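You operate a simulated robot arm through the tools that you are given. There is no shell and no other tool.

The job below is to be done with a simulated robot arm. You get a single attempt, and the scene is never put back.

## Task
Push the thick blue seal ring home in the coupler.
Fine: lay it on the coupler, slide the carrier IN, push the seal button, slide the carrier OUT again; leave the latch and the other thick rings.
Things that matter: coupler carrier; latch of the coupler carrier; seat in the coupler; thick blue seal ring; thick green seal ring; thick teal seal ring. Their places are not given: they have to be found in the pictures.

It is judged by the outcome, as a careful person would: the job done as asked, and still so three seconds after it is handed in. It fails if anything else is knocked over, pushed out of place, dropped, spilled or broken. Lids that push on must go on centred and level and be pressed home; caps that screw on are set level and turned clockwise until they are tight.

## Robot
A 7-joint arm with a two-finger parallel gripper, fixed in place. Base frame: the origin is on the floor under the middle of its stand, x ahead of it, y to its left, z up; the work surface is at about z = 0.868. Lengths are in m, angles in degrees, forces in N, time in s.
With the tool pointing down near the work surface it reaches from about 0.24 to 0.64 m from the base axis. Its first joint turns from -166.0 to 166.0 degrees. Payload 1.57 kg.
The TCP is the grasp point between the finger pads, 0.03 m short of the fingertips. In the tool frame z runs along the fingers and y along their closing line. The gripper opens to 0.08 m. The fingers are 0.017 m wide and 0.012 m thick; the gripper's body (0.04 by 0.082 m) begins 0.08 m behind the TCP.
Orientation is that of the tool frame in the base frame, as a unit quaternion [w, x, y, z]. With the fingers straight down and closing along the base's y, the tool's x points along the base's -x, its y along +y and its z along -z.

## Interface
- The arm moves only by the tool jog_arm. Its arguments are lists of equal length, an entry for each row: "translation": the shift along the tool's x, y, z in m, a list of three; "rotation": the turn, a rotation vector about the tool's x, y, z in degrees, a list of three; "fingers": the closure in counts, from 0 (fully open) to 255 (shut). In form: {"translation": [[tx, ty, tz], ...], "rotation": [[wx, wy, wz], ...], "fingers": [fingers, ...]}. A call has 1 to 20 rows; each row shifts and turns the commanded pose from where the row before left it, along the tool's axes as they then stand. Rows are played at 5 a second. More than 0.05 m and 8.6 degrees between two rows, or a gripper value outside its range, and nothing of the call is played. A pose out of reach is approached as far as the arm can. The call stops where the force on the tool passes 40 N (or 10 N more than at its start, if that is more) or the arm is blocked; 0.2 s more then pass. The fingers move at their own pace (about 0.072 m/s each) and stop on an object; they squeeze with about 31 N. The grip force told is the motor's: it shows also when the fingers shut on nothing. Time passes only in rows, and 0.2 s behind the last, so rows that do not move let the fingers close. It gives the time, the measured TCP pose, the force on the tool (base axes), the opening and the grip force at its end, in the units of the frame above (readings bear some noise), with the torque about the TCP (base axes, N m) and any sound that the robot's microphone picked up.
- Cameras (640 x 400 px; columns grow to the right, rows downward): "scene" is fixed at [0.2214, 0.4999, 1.4339]; the picture's right is [-0.94, -0.33, 0.00], its down [-0.11, 0.30, -0.95] and it looks along [0.32, -0.89, -0.32] (base axes); focal length 362 px, centre (320, 200). "wrist" rides on the gripper at [0.072, -0.007, -0.122] in the tool frame; the picture's right is [0.09, 1.00, 0.00], its down [-0.84, 0.08, -0.54] and it looks along [-0.54, 0.05, 0.84] (tool axes); focal length 238 px, centre (320, 200).
- get_image(camera): a new picture of that camera. The clock stands still meanwhile.
- move_column(by): slides the trunk up (or, below 0, down) by that many m; the arm rides with it, the base frame stays. It gives what a move gives, with no picture.
- measure_at(camera, pixels): there is no depth. For up to 12 entries [column, row, z] of the newest picture of that camera ("zoom" is the newest enlarged one), the place [x, y] in the base frame at which the ray of that pixel passes the height z, good to about 0.003 m. The clock stands still meanwhile.
- close_up(camera, box): a new picture of the part [left, top, right, bottom] of that camera's present view, enlarged. The clock stands still meanwhile.
- close_job(): hands the job in; it is judged then, once.

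Unless the task says otherwise, let go and move clear before handing in.

The tools are called after "Emit:" by a JSON object that holds its "name" and its "arguments". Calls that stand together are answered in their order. jog_arm: Moves the arm, as the interface text tells. Its arguments: {"type":"object","properties":{"translation":{"type":"array"},"rotation":{"type":"array"},"fingers":{"type":"array"}},"required":["translation","rotation","fingers"]} The other tools are called the same way: move_column (by) moves the trunk up or down; get_image (camera) takes a picture; measure_at (camera, pixels) gives the place at which the rays of pixels pass given heights; close_up (camera, box) takes an enlarged picture of a part of a camera's view; close_job () hands the job in.

At the start:

```text
time: 0.0
tool_pos: [0.5833, -0.1093, 1.2589]
ee_rot: [0.0, 0.0, 1.0, 0.0]
contact_force: [-0.6, 0.1, -0.3]
torque: [-0.02, 0.02, 0.0]
opening: 0.0798
finger_force: 0.0
trunk travel left (down, up): [-0.675, 0.315]
```

scene: 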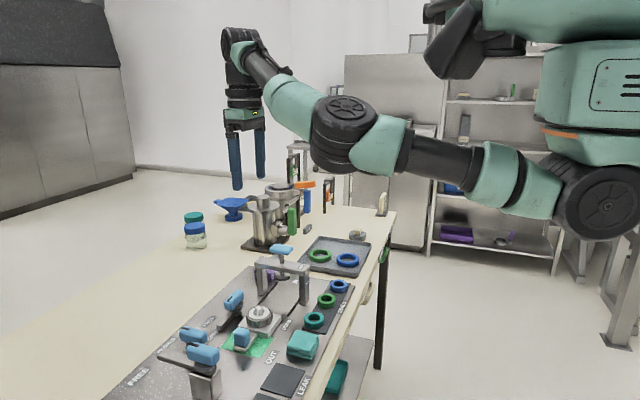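
wrist: 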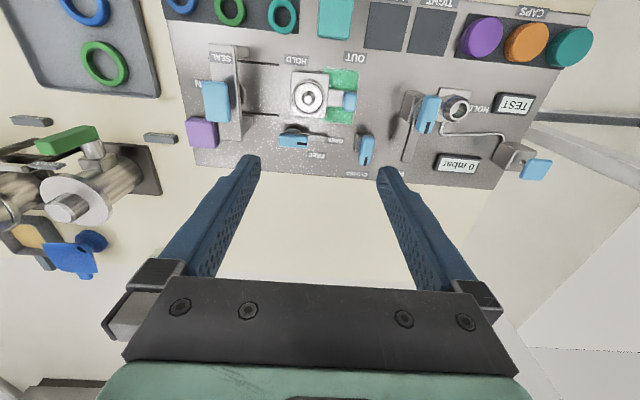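

The wrist picture shows the panel with the carrier and coupler near (309,95), a purple block near (202,132), and rings at the top (180-285, 5-15) plus a separate tray of thin rings. I'll take enlarged pictures of both views to identify the parts.

Emit:
{"name": "close_up", "arguments": {"camera": "wrist", "box": [160, 0, 400, 180]}}

Emit:
{"name": "close_up", "arguments": {"camera": "scene", "box": [150, 220, 400, 400]}}

Emit:
{"name": "get_image", "arguments": {"camera": "wrist"}}

```text
2.22 times, centred on (280, 90) of wrist
```

zoom: 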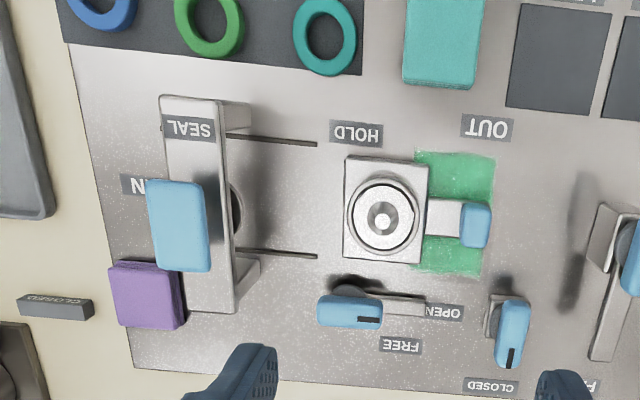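

```text
2.22 times, centred on (275, 310) of scene
```

zoom: 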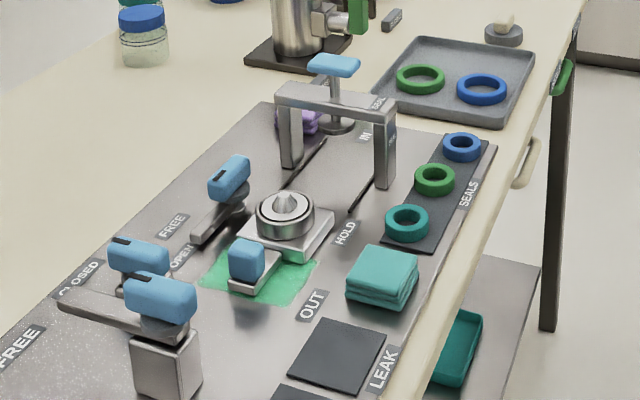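

```text
taken
```

wrist: 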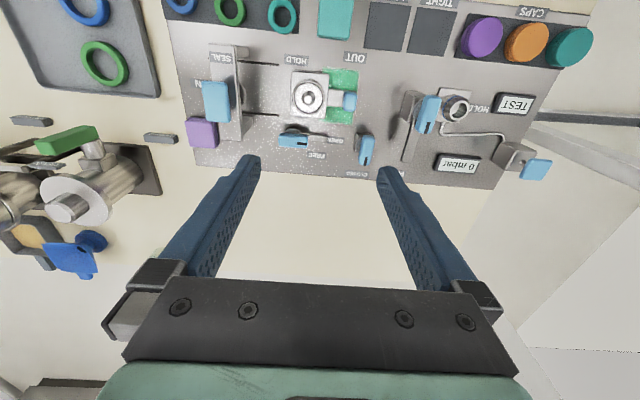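

The thick rings (blue, green, teal) sit on the black SEALS strip; the thin rings in the grey tray are a different set. I'll measure the main items in the wrist and scene pictures.

Emit:
{"name": "measure_at", "arguments": {"camera": "wrist", "pixels": [[180, 3, 0.885], [231, 8, 0.885], [282, 14, 0.885], [308, 96, 0.9], [350, 101, 0.9], [216, 101, 0.98], [294, 140, 0.9], [202, 133, 0.89], [335, 17, 0.89], [240, 90, 0.95]]}}

Emit:
{"name": "close_up", "arguments": {"camera": "scene", "box": [215, 235, 365, 345]}}

```text
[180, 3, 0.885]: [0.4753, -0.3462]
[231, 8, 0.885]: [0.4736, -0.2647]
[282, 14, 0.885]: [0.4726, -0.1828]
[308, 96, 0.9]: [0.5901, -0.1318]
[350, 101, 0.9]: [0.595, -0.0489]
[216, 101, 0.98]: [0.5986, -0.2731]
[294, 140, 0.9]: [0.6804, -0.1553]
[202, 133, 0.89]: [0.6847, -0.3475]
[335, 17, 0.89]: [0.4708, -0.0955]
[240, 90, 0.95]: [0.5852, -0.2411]
```

```text
3.64 times, centred on (290, 290) of scene
```

zoom: 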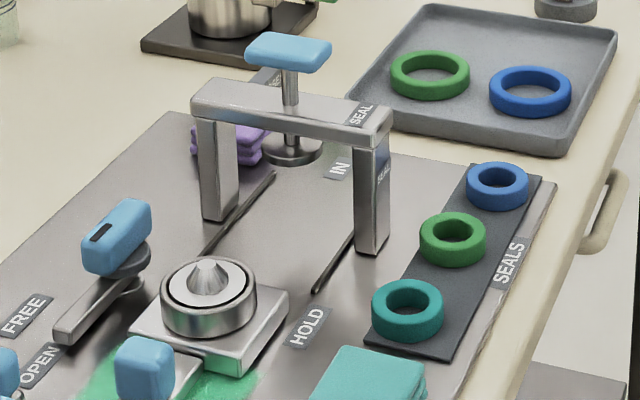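

I'll triangulate heights of the button, ring and coupler by comparing scene rays with wrist rays.

Emit:
{"name": "measure_at", "arguments": {"camera": "scene", "pixels": [[281, 249, 0.96], [281, 249, 0.98], [281, 249, 1.0], [338, 286, 0.875], [338, 286, 0.885], [338, 286, 0.895], [259, 311, 0.9], [259, 311, 0.92], [259, 311, 0.94], [242, 335, 0.89], [242, 335, 0.91], [242, 335, 0.93]]}}

Emit:
{"name": "measure_at", "arguments": {"camera": "wrist", "pixels": [[216, 101, 0.96], [216, 101, 1.0], [180, 3, 0.875], [180, 3, 0.895], [308, 96, 0.92], [308, 96, 0.94], [350, 101, 0.89], [350, 101, 0.91], [350, 101, 0.93]]}}

```text
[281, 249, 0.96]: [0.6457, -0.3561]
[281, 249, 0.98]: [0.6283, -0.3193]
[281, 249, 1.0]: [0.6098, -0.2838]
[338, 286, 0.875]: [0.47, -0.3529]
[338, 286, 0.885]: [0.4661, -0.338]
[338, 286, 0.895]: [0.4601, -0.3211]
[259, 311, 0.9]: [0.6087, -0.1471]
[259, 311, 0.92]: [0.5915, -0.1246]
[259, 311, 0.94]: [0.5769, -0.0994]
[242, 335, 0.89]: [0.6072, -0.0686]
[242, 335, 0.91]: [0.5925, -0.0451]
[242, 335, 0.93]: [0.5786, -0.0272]
```

```text
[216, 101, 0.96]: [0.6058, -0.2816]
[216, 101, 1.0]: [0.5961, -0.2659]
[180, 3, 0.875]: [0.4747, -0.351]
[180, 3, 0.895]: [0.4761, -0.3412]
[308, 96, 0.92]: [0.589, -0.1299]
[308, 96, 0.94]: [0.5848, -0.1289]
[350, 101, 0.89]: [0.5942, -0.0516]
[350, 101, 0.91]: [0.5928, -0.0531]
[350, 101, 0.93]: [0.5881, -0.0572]
```

Triangulated: button top about (0.595,-0.263,1.01), coupler about (0.589,-0.13,0.918), carrier knob about (0.593,-0.052,0.905), blue thick ring about (0.474,-0.346,0.88). I'll move the arm high towards the ring for a closer look.

Emit:
{"name": "jog_arm", "arguments": {"translation": [[0.023, -0.0295, 0.02], [0.023, -0.0295, 0.02], [0.023, -0.0295, 0.02], [0.023, -0.0295, 0.02], [0.023, -0.0295, 0.02], [0.023, -0.0295, 0.02], [0.023, -0.0295, 0.02], [0.022, -0.0292, 0.019]], "rotation": [[0, 0, 0], [0, 0, 0], [0, 0, 0], [0, 0, 0], [0, 0, 0], [0, 0, 0], [0, 0, 0], [0, 0, 0]], "fingers": [0, 0, 0, 0, 0, 0, 0, 0]}}

Emit:
{"name": "get_image", "arguments": {"camera": "wrist"}}

Emit:
{"name": "get_image", "arguments": {"camera": "scene"}}

```text
time: 1.8
tool_pos: [0.4002, -0.3463, 1.0994]
ee_rot: [0.0, 0.0, 1.0, -0.001]
contact_force: [0.1, 0.2, 0.8]
torque: [0.03, -0.02, 0.01]
opening: 0.0801
finger_force: 0.1
trunk travel left (down, up): [-0.675, 0.315]
```

```text
taken
```

wrist: 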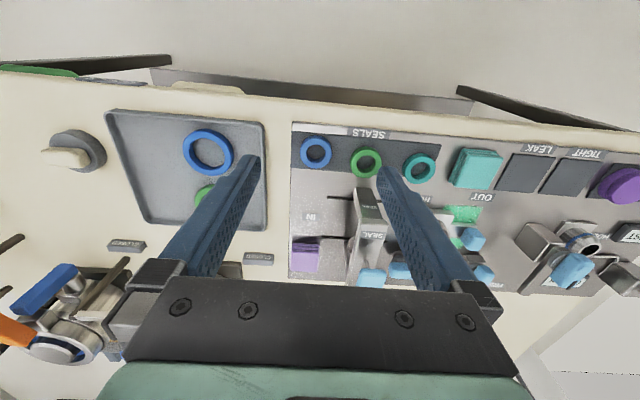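

```text
taken
```

scene: 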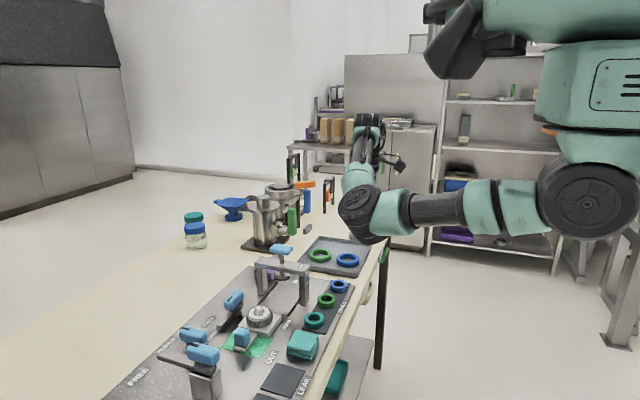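

The blue thick ring is at about (317,152) in the wrist picture, between my fingers. I'll enlarge and measure its outer edges.

Emit:
{"name": "close_up", "arguments": {"camera": "wrist", "box": [270, 110, 450, 210]}}

Emit:
{"name": "measure_at", "arguments": {"camera": "wrist", "pixels": [[317, 152, 0.88], [302, 152, 0.88], [332, 152, 0.88], [317, 137, 0.88], [317, 167, 0.88], [367, 163, 0.88], [420, 168, 0.88], [208, 153, 0.88]]}}

```text
3.56 times, centred on (360, 160) of wrist
```

zoom: 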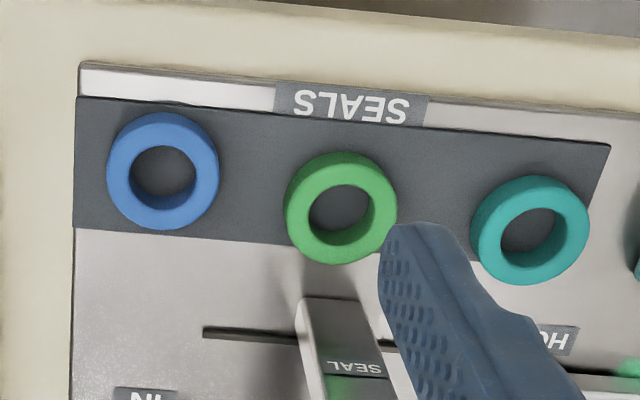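

```text
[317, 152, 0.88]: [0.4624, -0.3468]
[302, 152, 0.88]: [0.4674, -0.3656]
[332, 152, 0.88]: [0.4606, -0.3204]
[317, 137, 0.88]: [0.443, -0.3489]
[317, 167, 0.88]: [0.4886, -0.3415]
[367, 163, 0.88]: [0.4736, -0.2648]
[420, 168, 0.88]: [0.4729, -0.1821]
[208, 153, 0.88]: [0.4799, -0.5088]
```

The rings are individually jittered on the strip (blue about (0.4615,-0.347)), and the rails run along y at x≈0.592. I'll get larger close-ups of the ring and of the coupler from the scene camera to judge heights.

Emit:
{"name": "close_up", "arguments": {"camera": "scene", "box": [310, 270, 370, 310]}}

Emit:
{"name": "close_up", "arguments": {"camera": "scene", "box": [205, 285, 295, 345]}}

Emit:
{"name": "close_up", "arguments": {"camera": "scene", "box": [240, 235, 330, 305]}}

```text
10.00 times, centred on (340, 290) of scene
```

zoom: 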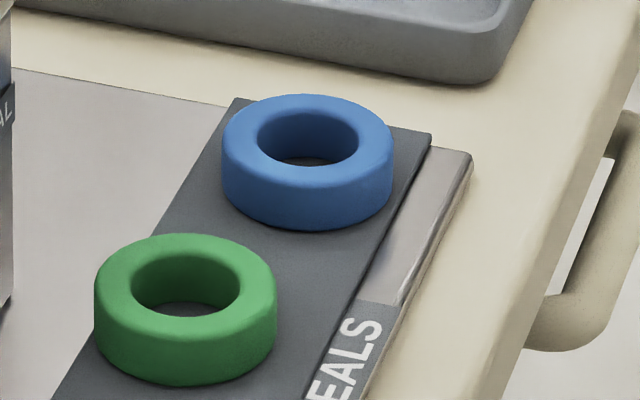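

```text
6.67 times, centred on (250, 315) of scene
```

zoom: 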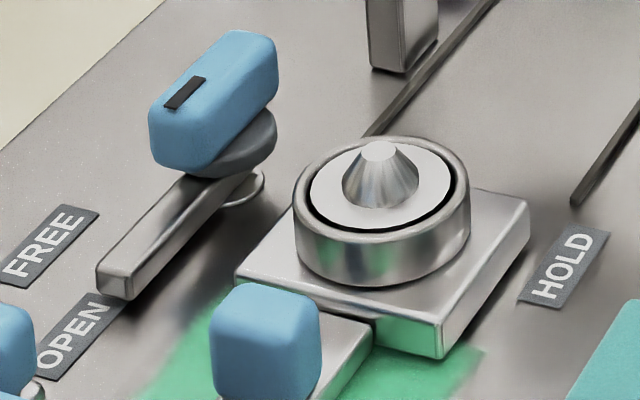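

```text
5.71 times, centred on (285, 270) of scene
```

zoom: 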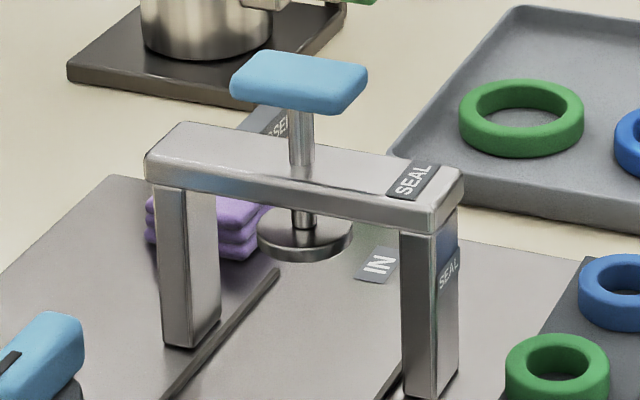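

The seat is a recessed annulus around a cone about 26 mm at its base; the ring looks about 48 mm outside, 28 mm inside, and 16 mm high. I'll move above the coupler for a close wrist view before gripping.

Emit:
{"name": "jog_arm", "arguments": {"translation": [[-0.02, 0.037, 0.0], [-0.02, 0.037, 0.0], [-0.02, 0.037, 0.0], [-0.02, 0.037, 0.0], [-0.02, 0.037, 0.0], [-0.02, 0.037, 0.0], [0, 0, 0.035], [0, 0, 0.035]], "rotation": [[0, 0, 0], [0, 0, 0], [0, 0, 0], [0, 0, 0], [0, 0, 0], [0, 0, 0], [0, 0, 0], [0, 0, 0]], "fingers": [0, 0, 0, 0, 0, 0, 0, 0]}}

Emit:
{"name": "get_image", "arguments": {"camera": "wrist"}}

Emit:
{"name": "close_up", "arguments": {"camera": "wrist", "box": [240, 130, 400, 230]}}

```text
time: 3.6
tool_pos: [0.5182, -0.1239, 1.0309]
ee_rot: [0.0, 0.0, 1.0, 0.0]
contact_force: [0.7, -0.7, -0.4]
torque: [0.01, 0.01, 0.01]
opening: 0.0799
finger_force: 0.0
trunk travel left (down, up): [-0.675, 0.315]
```

```text
taken
```

wrist: 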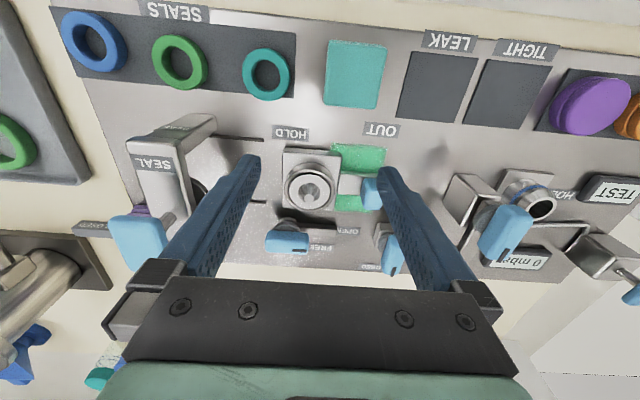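

```text
4.00 times, centred on (320, 180) of wrist
```

zoom: 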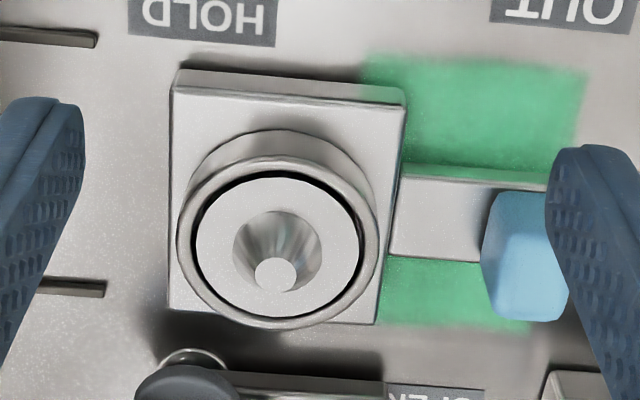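

The coupler centre works out to about (0.594,-0.131) with cone tip z≈0.924 and seat face z≈0.907. I'll now move over the blue thick ring, moving in x before y to stay clear of the bridge, and look again.

Emit:
{"name": "jog_arm", "arguments": {"translation": [[0.0285, 0, 0], [0.0285, 0, 0], [0, -0.0372, 0], [0, -0.0372, 0], [0, -0.0372, 0], [0, -0.0372, 0], [0, -0.0372, 0], [0, -0.0372, 0], [0, 0, 0.03], [0, 0, 0]], "rotation": [[0, 0, 0], [0, 0, 0], [0, 0, 0], [0, 0, 0], [0, 0, 0], [0, 0, 0], [0, 0, 0], [0, 0, 0], [0, 0, 0], [0, 0, 0]], "fingers": [0, 0, 0, 0, 0, 0, 0, 0, 0, 0]}}

Emit:
{"name": "get_image", "arguments": {"camera": "wrist"}}

Emit:
{"name": "close_up", "arguments": {"camera": "wrist", "box": [240, 90, 400, 190]}}

```text
time: 5.8
tool_pos: [0.4641, -0.3471, 1.0011]
ee_rot: [0.0, -0.001, 1.0, 0.001]
contact_force: [0.2, 0.3, -0.9]
torque: [0.0, -0.02, 0.03]
opening: 0.08
finger_force: 0.0
trunk travel left (down, up): [-0.675, 0.315]
```

```text
taken
```

wrist: 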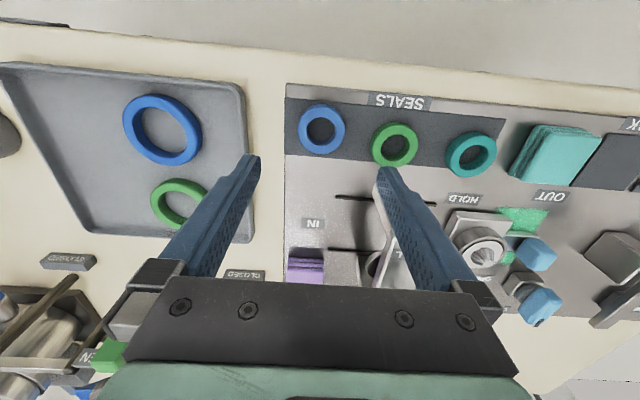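

```text
4.00 times, centred on (320, 140) of wrist
```

zoom: 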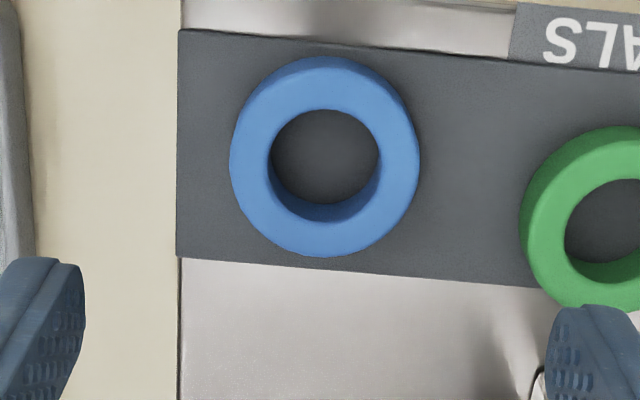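

The ring centre computes to about (0.462,-0.346), outer diameter 47 mm; the green ring's near edge is about y=-0.293, so I'll narrow the opening to about 58 mm before descending. I'll go down to TCP z≈0.945 and check.

Emit:
{"name": "jog_arm", "arguments": {"translation": [[0.002, 0.0008, 0], [0, 0, 0], [0, 0, 0.028], [0, 0, 0.028], [0, 0, 0]], "rotation": [[0, 0, 0], [0, 0, 0], [0, 0, 0], [0, 0, 0], [0, 0, 0]], "fingers": [70, 70, 70, 70, 70]}}

Emit:
{"name": "get_image", "arguments": {"camera": "wrist"}}

Emit:
{"name": "close_up", "arguments": {"camera": "scene", "box": [290, 240, 390, 310]}}

Emit:
{"name": "measure_at", "arguments": {"camera": "scene", "pixels": [[338.8, 283.5, 0.88], [338.8, 283.5, 0.885], [338.8, 283.5, 0.89], [338.8, 283.5, 0.895]]}}

```text
time: 7.0
tool_pos: [0.4617, -0.3454, 0.9441]
ee_rot: [0.0, 0.001, 1.0, 0.0]
contact_force: [0.1, 0.3, -0.4]
torque: [-0.01, 0.02, 0.02]
opening: 0.058
finger_force: 0.2
trunk travel left (down, up): [-0.675, 0.315]
```

```text
taken
```

wrist: 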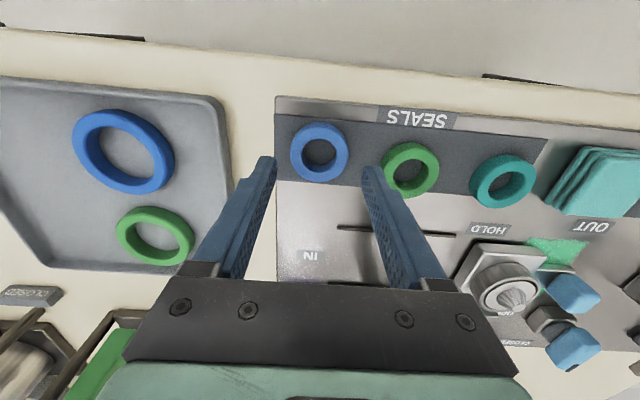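

```text
5.71 times, centred on (340, 275) of scene
```

zoom: 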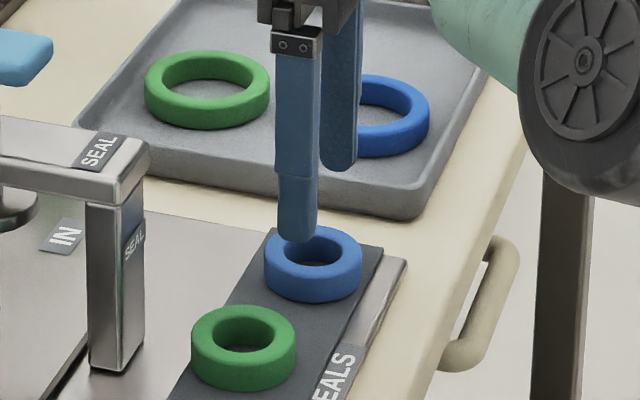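

```text
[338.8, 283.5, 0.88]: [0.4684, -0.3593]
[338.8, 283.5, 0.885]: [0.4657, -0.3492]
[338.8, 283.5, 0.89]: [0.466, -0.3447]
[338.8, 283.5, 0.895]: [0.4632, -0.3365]
```

The ring top is at z≈0.888, tips are at about 0.914 and straddle the blue ring. I'll lower 33 mm and close.

Emit:
{"name": "jog_arm", "arguments": {"translation": [[0, 0, 0.017], [0, 0, 0.016], [0, 0, 0]], "rotation": [[0, 0, 0], [0, 0, 0], [0, 0, 0]], "fingers": [70, 70, 70]}}

Emit:
{"name": "get_image", "arguments": {"camera": "wrist"}}

Emit:
{"name": "close_up", "arguments": {"camera": "scene", "box": [290, 240, 390, 310]}}

```text
time: 7.8
tool_pos: [0.4627, -0.3439, 0.9102]
ee_rot: [0.0, -0.001, 1.0, 0.0]
contact_force: [0.5, 0.2, -0.1]
torque: [0.01, -0.01, 0.01]
opening: 0.0577
finger_force: 0.1
trunk travel left (down, up): [-0.675, 0.315]
```

```text
taken
```

wrist: 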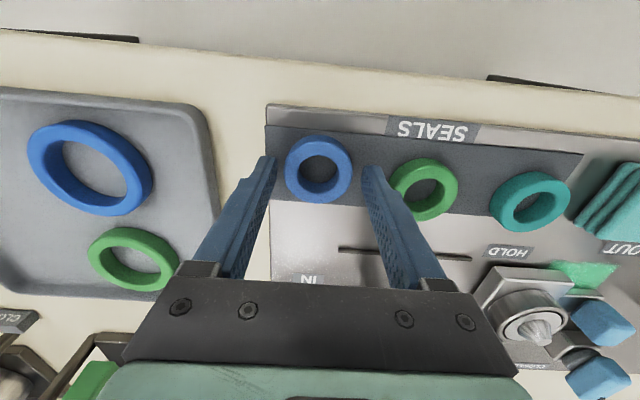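

```text
5.71 times, centred on (340, 275) of scene
```

zoom: 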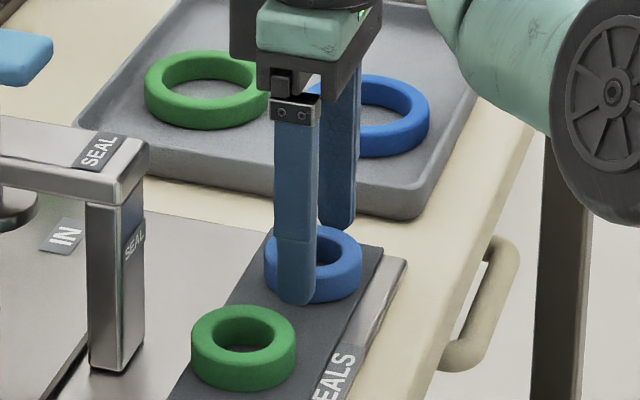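

Fingers straddle the ring; I'll check fore-aft alignment with a close-up before closing.

Emit:
{"name": "close_up", "arguments": {"camera": "wrist", "box": [256, 120, 384, 200]}}

Emit:
{"name": "measure_at", "arguments": {"camera": "wrist", "pixels": [[319, 168, 0.888], [285, 168, 0.888], [352, 168, 0.888], [319, 137, 0.888], [319, 203, 0.888]]}}

```text
5.00 times, centred on (320, 160) of wrist
```

zoom: 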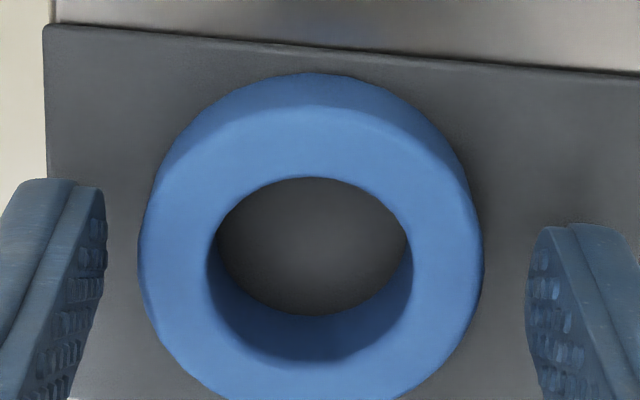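

```text
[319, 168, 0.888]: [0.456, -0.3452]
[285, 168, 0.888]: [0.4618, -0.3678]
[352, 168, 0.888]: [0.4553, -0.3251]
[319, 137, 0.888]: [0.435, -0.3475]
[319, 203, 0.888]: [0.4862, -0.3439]
```

The ring's hole centre is at about (318,174) px against the TCP's projected (321,175), so alignment is within about 1 mm. Closing the fingers.

Emit:
{"name": "jog_arm", "arguments": {"translation": [[0, 0, 0], [0, 0, 0], [0, 0, 0], [0, 0, 0]], "rotation": [[0, 0, 0], [0, 0, 0], [0, 0, 0], [0, 0, 0]], "fingers": [110, 255, 255, 255]}}

Emit:
{"name": "get_image", "arguments": {"camera": "wrist"}}

```text
time: 8.8
tool_pos: [0.462, -0.3448, 0.9117]
ee_rot: [0.0, 0.0, 1.0, 0.0]
contact_force: [-0.3, -0.6, 0.5]
torque: [0.0, 0.0, 0.0]
opening: 0.0418
finger_force: 31.0
trunk travel left (down, up): [-0.675, 0.315]
```

```text
taken
```

wrist: 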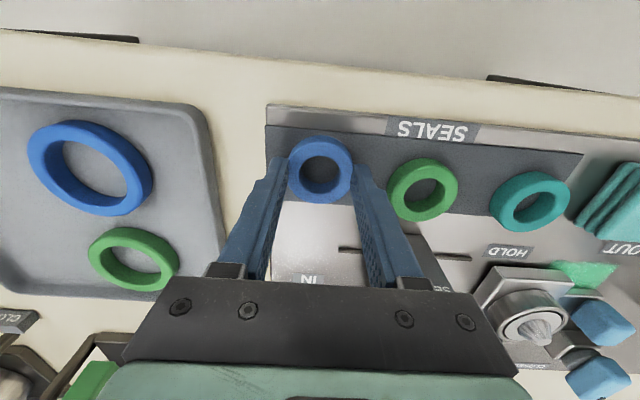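

Grip reads 0.0418 m at 31 N, so the ring is held. I'll lift it straight up and check.

Emit:
{"name": "jog_arm", "arguments": {"translation": [[0, 0, -0.01], [0, 0, -0.02], [0, 0, -0.04], [0, 0, -0.04], [0, 0, 0]], "rotation": [[0, 0, 0], [0, 0, 0], [0, 0, 0], [0, 0, 0], [0, 0, 0]], "fingers": [255, 255, 255, 255, 255]}}

Emit:
{"name": "get_image", "arguments": {"camera": "wrist"}}

Emit:
{"name": "close_up", "arguments": {"camera": "wrist", "box": [256, 120, 384, 200]}}

Emit:
{"name": "close_up", "arguments": {"camera": "scene", "box": [290, 200, 390, 270]}}

```text
time: 10.0
tool_pos: [0.4623, -0.3453, 1.0213]
ee_rot: [0.0, 0.001, 1.0, 0.0]
contact_force: [0.4, 0.1, -1.0]
torque: [0.02, 0.01, -0.01]
opening: 0.0413
finger_force: 31.2
trunk travel left (down, up): [-0.675, 0.315]
```

```text
taken
```

wrist: 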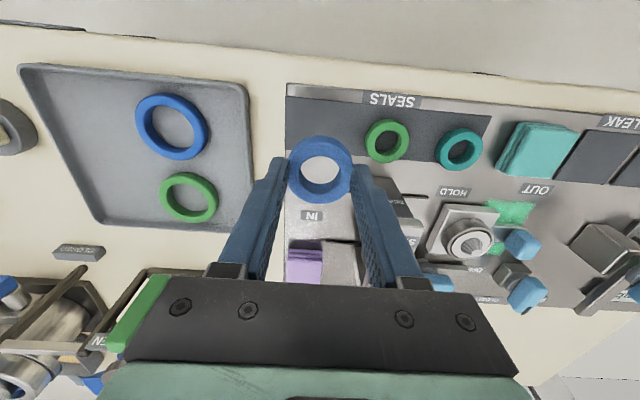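

```text
5.00 times, centred on (320, 160) of wrist
```

zoom: 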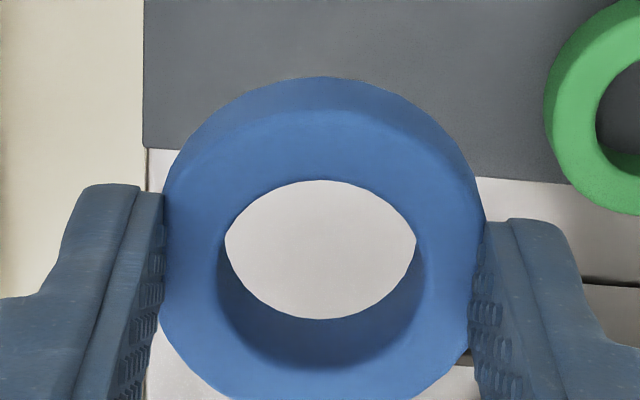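

```text
5.71 times, centred on (340, 235) of scene
```

zoom: 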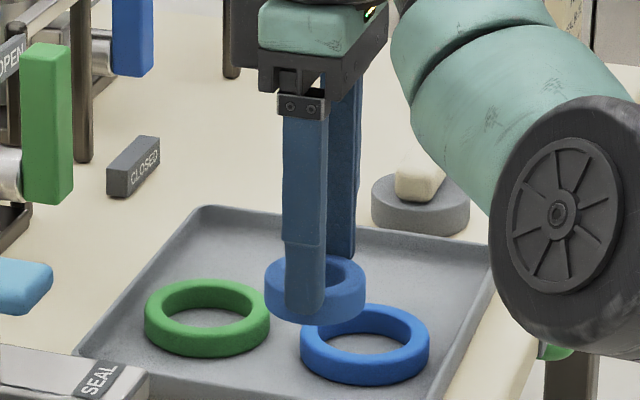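

The ring is held level and centred on the TCP; its bottom is about 38 mm below the TCP. I'll carry it along y, then out in x to above the coupler at about (0.594,-0.131).

Emit:
{"name": "jog_arm", "arguments": {"translation": [[0, 0.0358, 0], [0, 0.0358, 0], [0, 0.0358, 0], [0, 0.0358, 0], [0, 0.0358, 0], [0, 0.0358, 0], [-0.044, 0, 0], [-0.044, 0, 0], [-0.0437, 0, 0], [0, 0, 0.025], [0, 0, 0]], "rotation": [[0, 0, 0], [0, 0, 0], [0, 0, 0], [0, 0, 0], [0, 0, 0], [0, 0, 0], [0, 0, 0], [0, 0, 0], [0, 0, 0], [0, 0, 0], [0, 0, 0]], "fingers": [255, 255, 255, 255, 255, 255, 255, 255, 255, 255, 255]}}

Emit:
{"name": "get_image", "arguments": {"camera": "wrist"}}

Emit:
{"name": "close_up", "arguments": {"camera": "wrist", "box": [256, 120, 384, 200]}}

Emit:
{"name": "close_up", "arguments": {"camera": "scene", "box": [205, 265, 305, 335]}}

```text
time: 12.4
tool_pos: [0.5944, -0.1288, 0.9962]
ee_rot: [0.0, 0.001, 1.0, 0.0]
contact_force: [0.7, 0.4, 0.3]
torque: [-0.04, 0.0, 0.0]
opening: 0.0409
finger_force: 31.6
trunk travel left (down, up): [-0.675, 0.315]
```

```text
taken
```

wrist: 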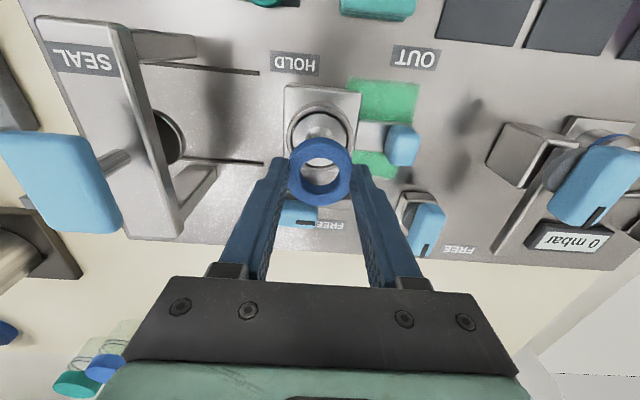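

```text
5.00 times, centred on (320, 160) of wrist
```

zoom: 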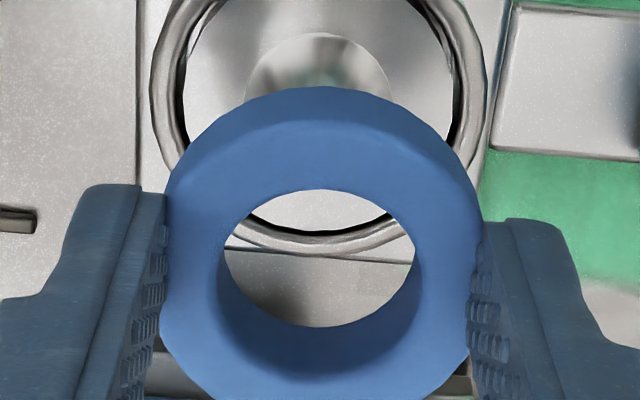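

```text
5.71 times, centred on (255, 300) of scene
```

zoom: 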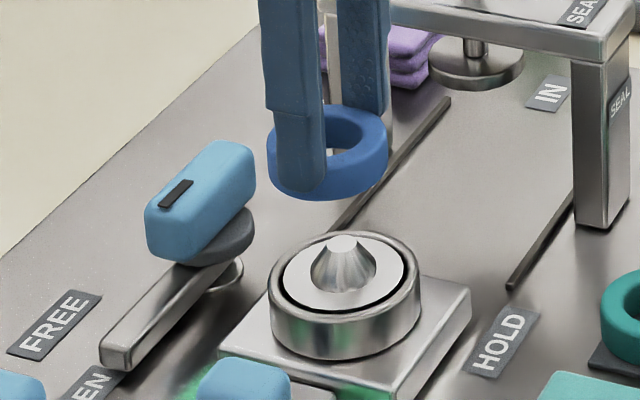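

In the wrist close-up the coupler rim is centred at the same column as the ring (320), and the scene view suggests the ring should shift about 2–3 mm toward -x. I'll make that shift and lower until the cone tip is inside the hole.

Emit:
{"name": "jog_arm", "arguments": {"translation": [[0.0025, 0, 0], [0, 0, 0.015], [0, 0, 0.015], [0, 0, 0.008], [0, 0, 0]], "rotation": [[0, 0, 0], [0, 0, 0], [0, 0, 0], [0, 0, 0], [0, 0, 0]], "fingers": [255, 255, 255, 255, 255]}}

Emit:
{"name": "close_up", "arguments": {"camera": "wrist", "box": [256, 120, 384, 200]}}

Emit:
{"name": "close_up", "arguments": {"camera": "scene", "box": [205, 275, 305, 345]}}

```text
time: 13.6
tool_pos: [0.5924, -0.1306, 0.9595]
ee_rot: [0.0, 0.0, 1.0, 0.0]
contact_force: [-0.3, 0.5, 0.0]
torque: [0.0, 0.03, -0.01]
opening: 0.0407
finger_force: 31.0
trunk travel left (down, up): [-0.675, 0.315]
```

```text
5.00 times, centred on (320, 160) of wrist
```

zoom: 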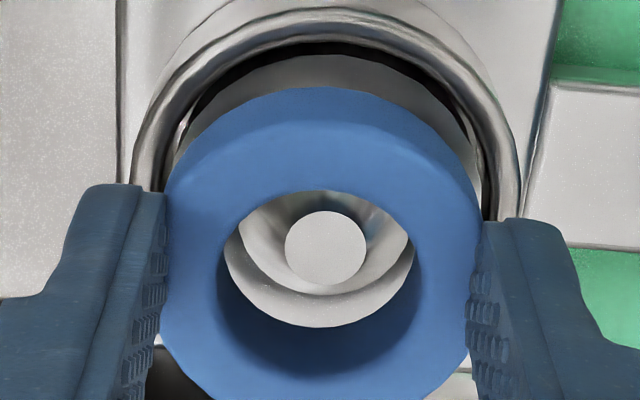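

```text
5.71 times, centred on (255, 310) of scene
```

zoom: 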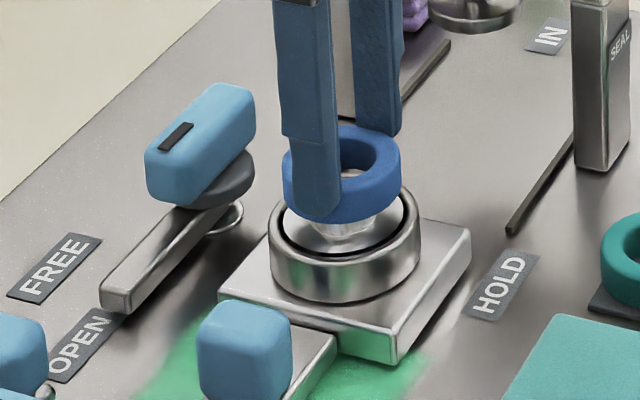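

The cone tip is seen centred in the ring hole (325,248 in the zoom), and the scene view agrees. I'll lower gently in small steps until contact shows.

Emit:
{"name": "jog_arm", "arguments": {"translation": [[0, 0, 0.004], [0, 0, 0.003], [0, 0, 0]], "rotation": [[0, 0, 0], [0, 0, 0], [0, 0, 0]], "fingers": [255, 255, 255]}}

Emit:
{"name": "close_up", "arguments": {"camera": "scene", "box": [225, 285, 295, 335]}}

Emit:
{"name": "close_up", "arguments": {"camera": "wrist", "box": [256, 120, 384, 200]}}

```text
time: 14.4
tool_pos: [0.5901, -0.1302, 0.9512]
ee_rot: [0.0, 0.0, 1.0, 0.0]
contact_force: [0.5, 0.2, 0.4]
torque: [0.0, 0.01, 0.02]
opening: 0.0407
finger_force: 31.4
trunk travel left (down, up): [-0.675, 0.315]
```

```text
8.00 times, centred on (260, 310) of scene
```

zoom: 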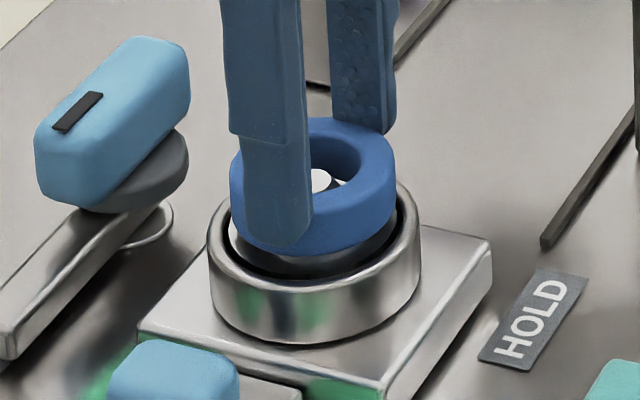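

```text
5.00 times, centred on (320, 160) of wrist
```

zoom: 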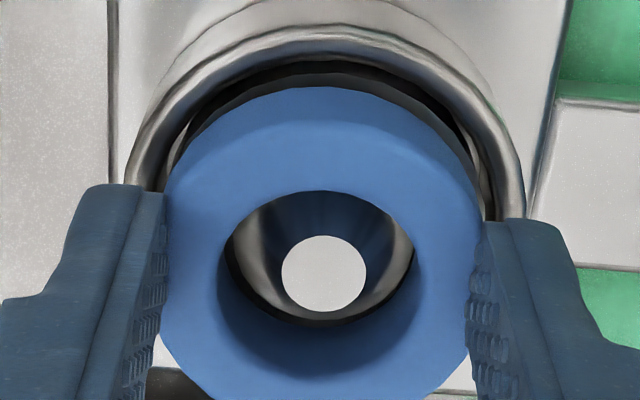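

Still no contact force; the ring is about the cone with a small gap left to the seat. I'll lower a few mm more in small steps.

Emit:
{"name": "jog_arm", "arguments": {"translation": [[0, 0, 0.002], [0, 0, 0.002], [0, 0, 0]], "rotation": [[0, 0, 0], [0, 0, 0], [0, 0, 0]], "fingers": [255, 255, 255]}}

Emit:
{"name": "close_up", "arguments": {"camera": "scene", "box": [225, 285, 295, 335]}}

Emit:
{"name": "close_up", "arguments": {"camera": "wrist", "box": [256, 120, 384, 200]}}

```text
time: 15.2
tool_pos: [0.5906, -0.131, 0.9476]
ee_rot: [0.0, 0.0, 1.0, 0.0]
contact_force: [0.5, 0.6, 0.4]
torque: [-0.03, 0.01, 0.03]
opening: 0.0405
finger_force: 31.1
trunk travel left (down, up): [-0.675, 0.315]
```

```text
8.00 times, centred on (260, 310) of scene
```

zoom: 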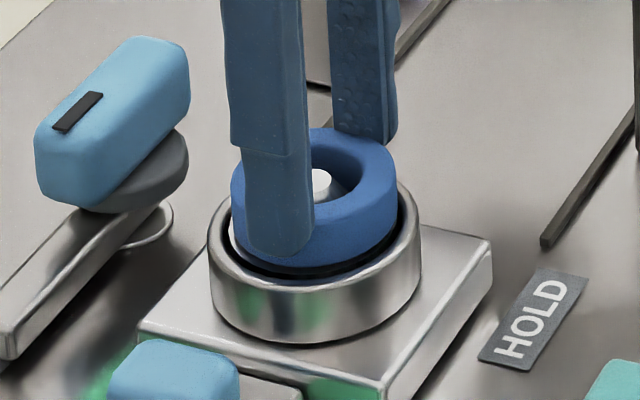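

```text
5.00 times, centred on (320, 160) of wrist
```

zoom: 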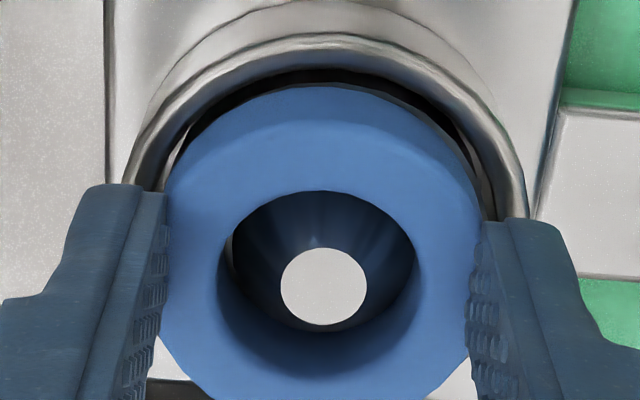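

Still free. Continuing down in 1.5 mm steps and watching the force.

Emit:
{"name": "jog_arm", "arguments": {"translation": [[0, 0, 0.0015], [0, 0, 0.0015], [0, 0, 0]], "rotation": [[0, 0, 0], [0, 0, 0], [0, 0, 0]], "fingers": [255, 255, 255]}}

Emit:
{"name": "close_up", "arguments": {"camera": "scene", "box": [225, 285, 295, 335]}}

Emit:
{"name": "close_up", "arguments": {"camera": "wrist", "box": [256, 120, 384, 200]}}

```text
time: 16.0
tool_pos: [0.5909, -0.1299, 0.9456]
ee_rot: [0.002, 0.0, 1.0, -0.001]
contact_force: [-1.3, 1.4, 9.3]
torque: [-0.04, 0.19, 0.03]
opening: 0.0401
finger_force: 30.7
trunk travel left (down, up): [-0.675, 0.315]
```

```text
8.00 times, centred on (260, 310) of scene
```

zoom: 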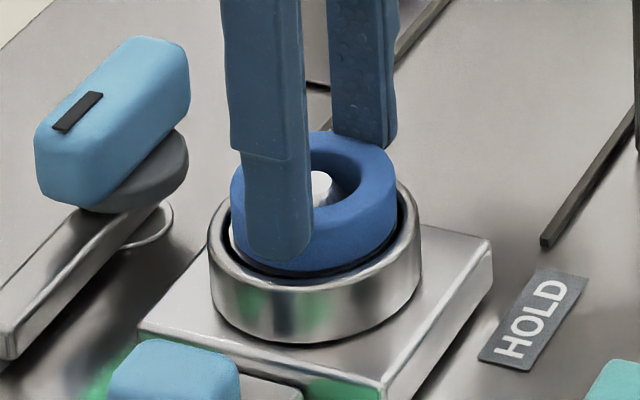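

```text
5.00 times, centred on (320, 160) of wrist
```

zoom: 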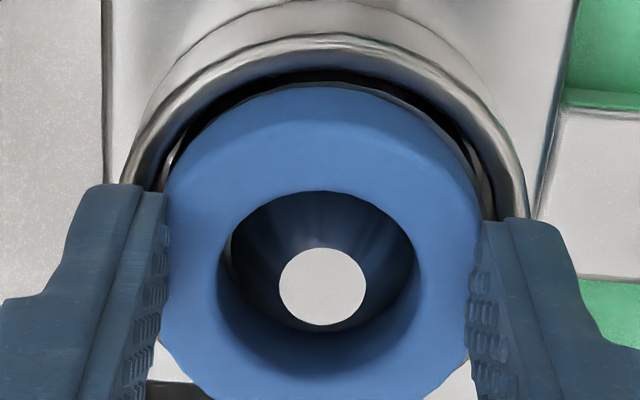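

Contact: 9.3 N upward, ring on the seat around the cone. I'll open the fingers gently to about 58 mm to let it settle.

Emit:
{"name": "jog_arm", "arguments": {"translation": [[0, 0, 0], [0, 0, 0], [0, 0, 0]], "rotation": [[0, 0, 0], [0, 0, 0], [0, 0, 0]], "fingers": [100, 70, 70]}}

Emit:
{"name": "close_up", "arguments": {"camera": "scene", "box": [225, 285, 295, 335]}}

Emit:
{"name": "close_up", "arguments": {"camera": "wrist", "box": [256, 120, 384, 200]}}

```text
time: 16.8
tool_pos: [0.5911, -0.1314, 0.9451]
ee_rot: [0.0, -0.001, 1.0, 0.0]
contact_force: [-0.1, 0.1, -0.3]
torque: [-0.02, -0.01, 0.04]
opening: 0.0582
finger_force: 0.1
trunk travel left (down, up): [-0.675, 0.315]
```

```text
8.00 times, centred on (260, 310) of scene
```

zoom: 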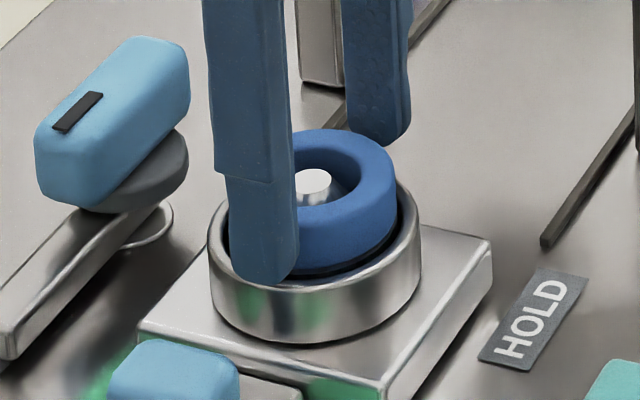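

```text
5.00 times, centred on (320, 160) of wrist
```

zoom: 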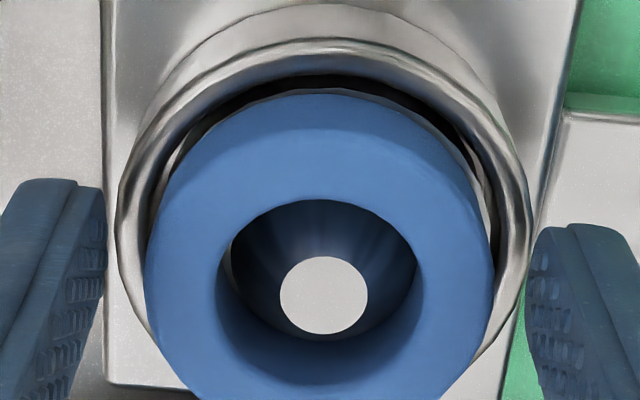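

The ring rests on the coupler and the fingers are clear. I'll raise straight up and check how it lies.

Emit:
{"name": "jog_arm", "arguments": {"translation": [[0, 0, -0.01], [0, 0, -0.03], [0.03, 0, -0.035], [0.03, 0, -0.01], [0, 0, 0]], "rotation": [[0, 0, 0], [0, 0, 0], [0, 0, 0], [0, 0, 0], [0, 0, 0]], "fingers": [70, 70, 70, 70, 70]}}

Emit:
{"name": "get_image", "arguments": {"camera": "wrist"}}

Emit:
{"name": "close_up", "arguments": {"camera": "wrist", "box": [240, 130, 400, 230]}}

Emit:
{"name": "close_up", "arguments": {"camera": "scene", "box": [215, 285, 295, 345]}}

```text
time: 18.0
tool_pos: [0.5308, -0.1301, 1.028]
ee_rot: [0.002, 0.0, 1.0, -0.001]
contact_force: [0.1, -0.7, 0.7]
torque: [-0.01, 0.01, -0.02]
opening: 0.0579
finger_force: 0.0
trunk travel left (down, up): [-0.675, 0.315]
```

```text
taken
```

wrist: 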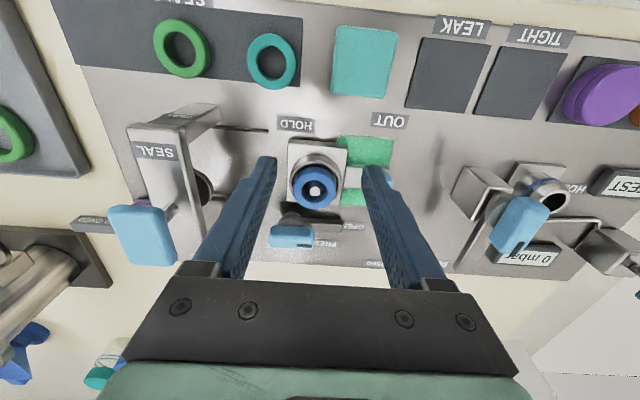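

```text
4.00 times, centred on (320, 180) of wrist
```

zoom: 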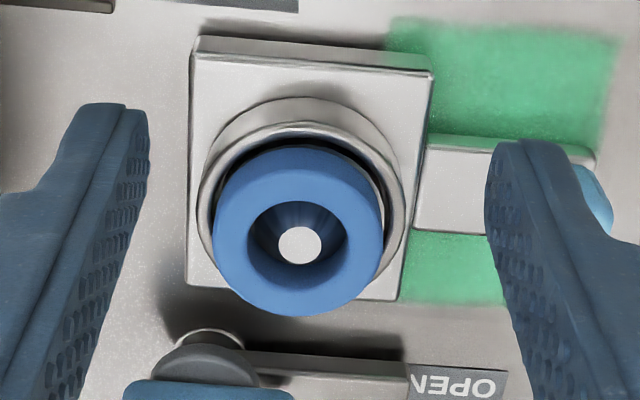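

```text
6.67 times, centred on (255, 315) of scene
```

zoom: 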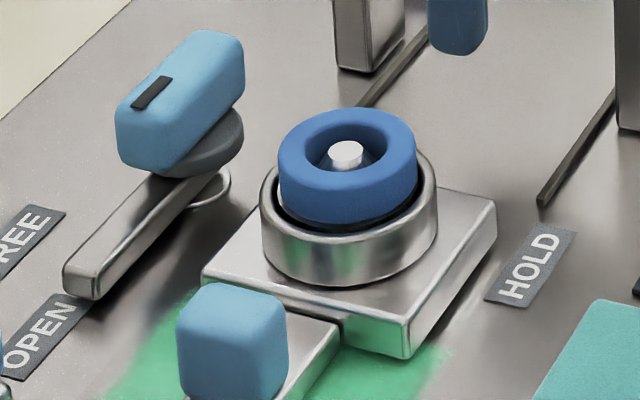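

The blue ring lies level and centred round the cone. Next I'll look at the carrier's knob from closer, moving to y≈-0.05.

Emit:
{"name": "jog_arm", "arguments": {"translation": [[0, 0.04, 0], [0, 0.04, 0], [0, 0, 0]], "rotation": [[0, 0, 0], [0, 0, 0], [0, 0, 0]], "fingers": [0, 0, 0]}}

Emit:
{"name": "get_image", "arguments": {"camera": "wrist"}}

Emit:
{"name": "close_up", "arguments": {"camera": "wrist", "box": [240, 130, 400, 230]}}

Emit:
{"name": "close_up", "arguments": {"camera": "scene", "box": [190, 300, 290, 370]}}

```text
time: 18.8
tool_pos: [0.5295, -0.0504, 1.0292]
ee_rot: [-0.001, 0.001, 1.0, 0.0]
contact_force: [-0.2, -0.2, -0.7]
torque: [0.02, 0.0, 0.0]
opening: 0.0801
finger_force: 0.1
trunk travel left (down, up): [-0.675, 0.315]
```

```text
taken
```

wrist: 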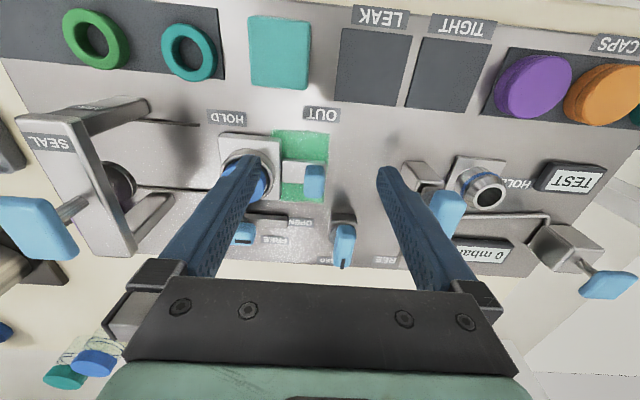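

```text
4.00 times, centred on (320, 180) of wrist
```

zoom: 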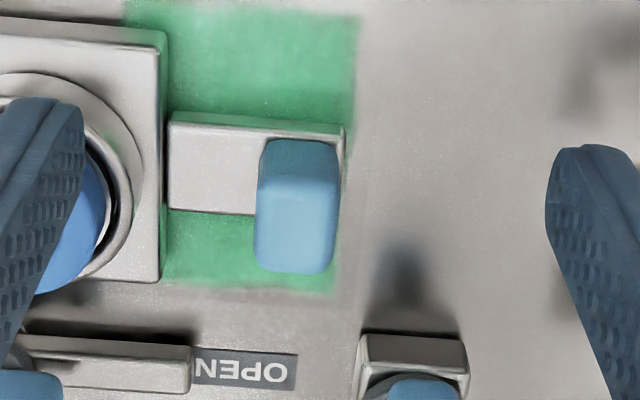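

```text
5.71 times, centred on (240, 335) of scene
```

zoom: 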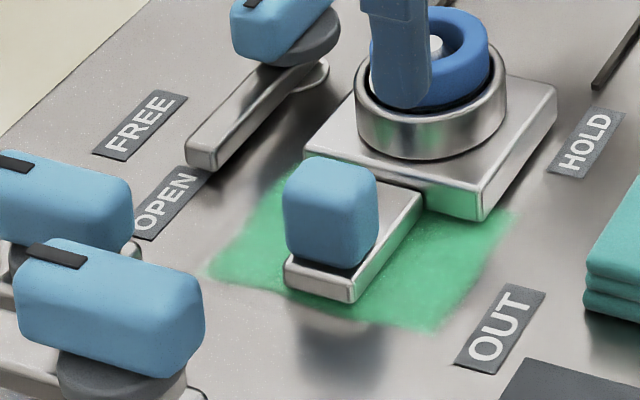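

The knob spans about x 0.580–0.603, y -0.064…-0.039, z up to 0.92, on a stem at z≈0.885. I'll push it IN with closed fingers from its +y side: move to (0.591,-0.005), close, and lower most of the way, then check.

Emit:
{"name": "jog_arm", "arguments": {"translation": [[0, 0.0454, 0], [-0.031, 0, 0], [-0.0305, 0, 0], [0, 0, 0.03], [0, 0, 0.03], [0, 0, 0]], "rotation": [[0, 0, 0], [0, 0, 0], [0, 0, 0], [0, 0, 0], [0, 0, 0], [0, 0, 0]], "fingers": [100, 200, 255, 255, 255, 255]}}

Emit:
{"name": "get_image", "arguments": {"camera": "wrist"}}

Emit:
{"name": "close_up", "arguments": {"camera": "scene", "box": [170, 270, 300, 370]}}

```text
time: 20.2
tool_pos: [0.5916, -0.0041, 0.9689]
ee_rot: [0.0, 0.0, 1.0, 0.0]
contact_force: [-0.8, 0.0, 0.0]
torque: [-0.03, 0.01, 0.02]
opening: 0.0001
finger_force: 20.5
trunk travel left (down, up): [-0.675, 0.315]
```

```text
taken
```

wrist: 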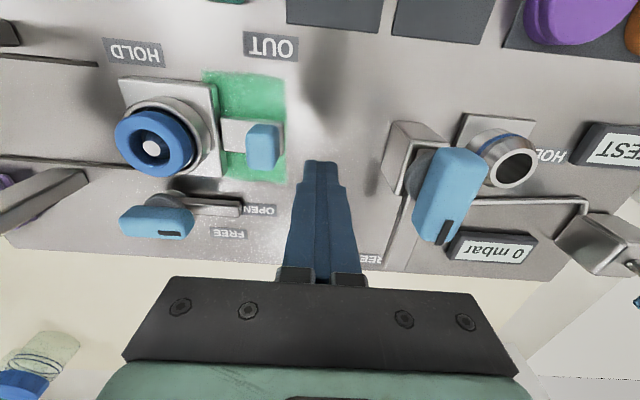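

```text
4.00 times, centred on (235, 320) of scene
```

zoom: 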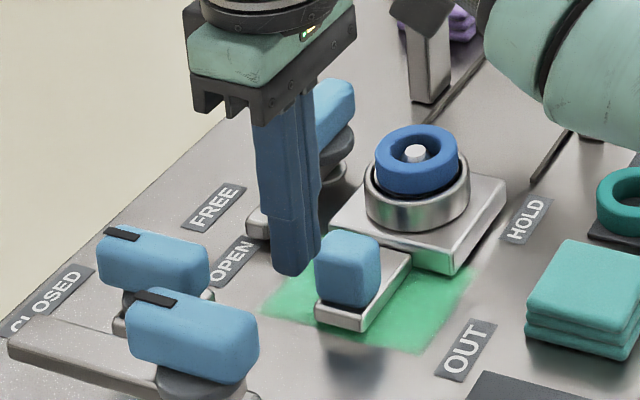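

The fingers stand on the +y side of the knob with clear space below. I'll lower to TCP z≈0.92.

Emit:
{"name": "jog_arm", "arguments": {"translation": [[0, 0, 0.02], [0, 0, 0.02], [0, 0, 0.008], [0, 0, 0]], "rotation": [[0, 0, 0], [0, 0, 0], [0, 0, 0], [0, 0, 0]], "fingers": [255, 255, 255, 255]}}

Emit:
{"name": "get_image", "arguments": {"camera": "wrist"}}

Emit:
{"name": "close_up", "arguments": {"camera": "scene", "box": [170, 270, 300, 370]}}

```text
time: 21.2
tool_pos: [0.5929, -0.0062, 0.9223]
ee_rot: [0.001, 0.0, 1.0, 0.0]
contact_force: [-0.7, 0.3, 0.3]
torque: [-0.04, 0.02, -0.02]
opening: 0.0001
finger_force: 20.6
trunk travel left (down, up): [-0.675, 0.315]
```

```text
taken
```

wrist: 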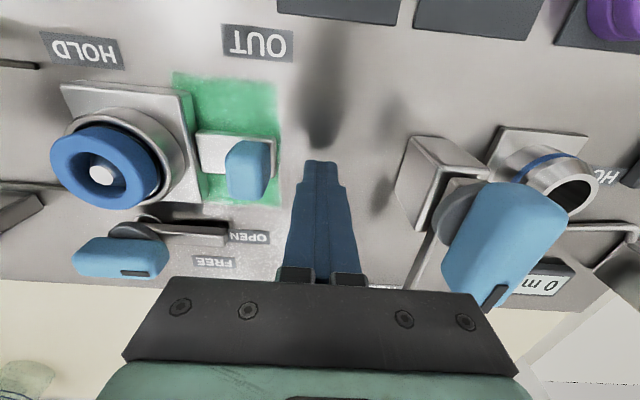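

```text
4.00 times, centred on (235, 320) of scene
```

zoom: 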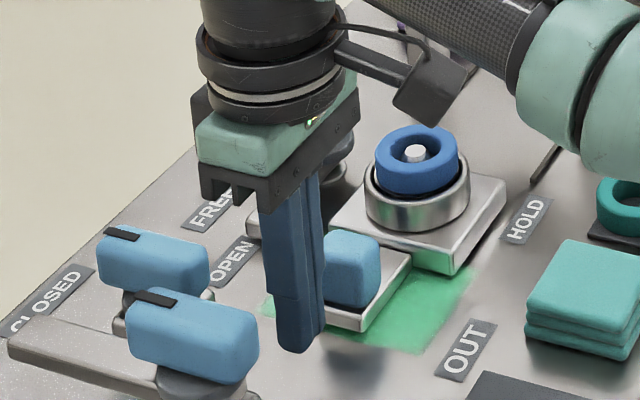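

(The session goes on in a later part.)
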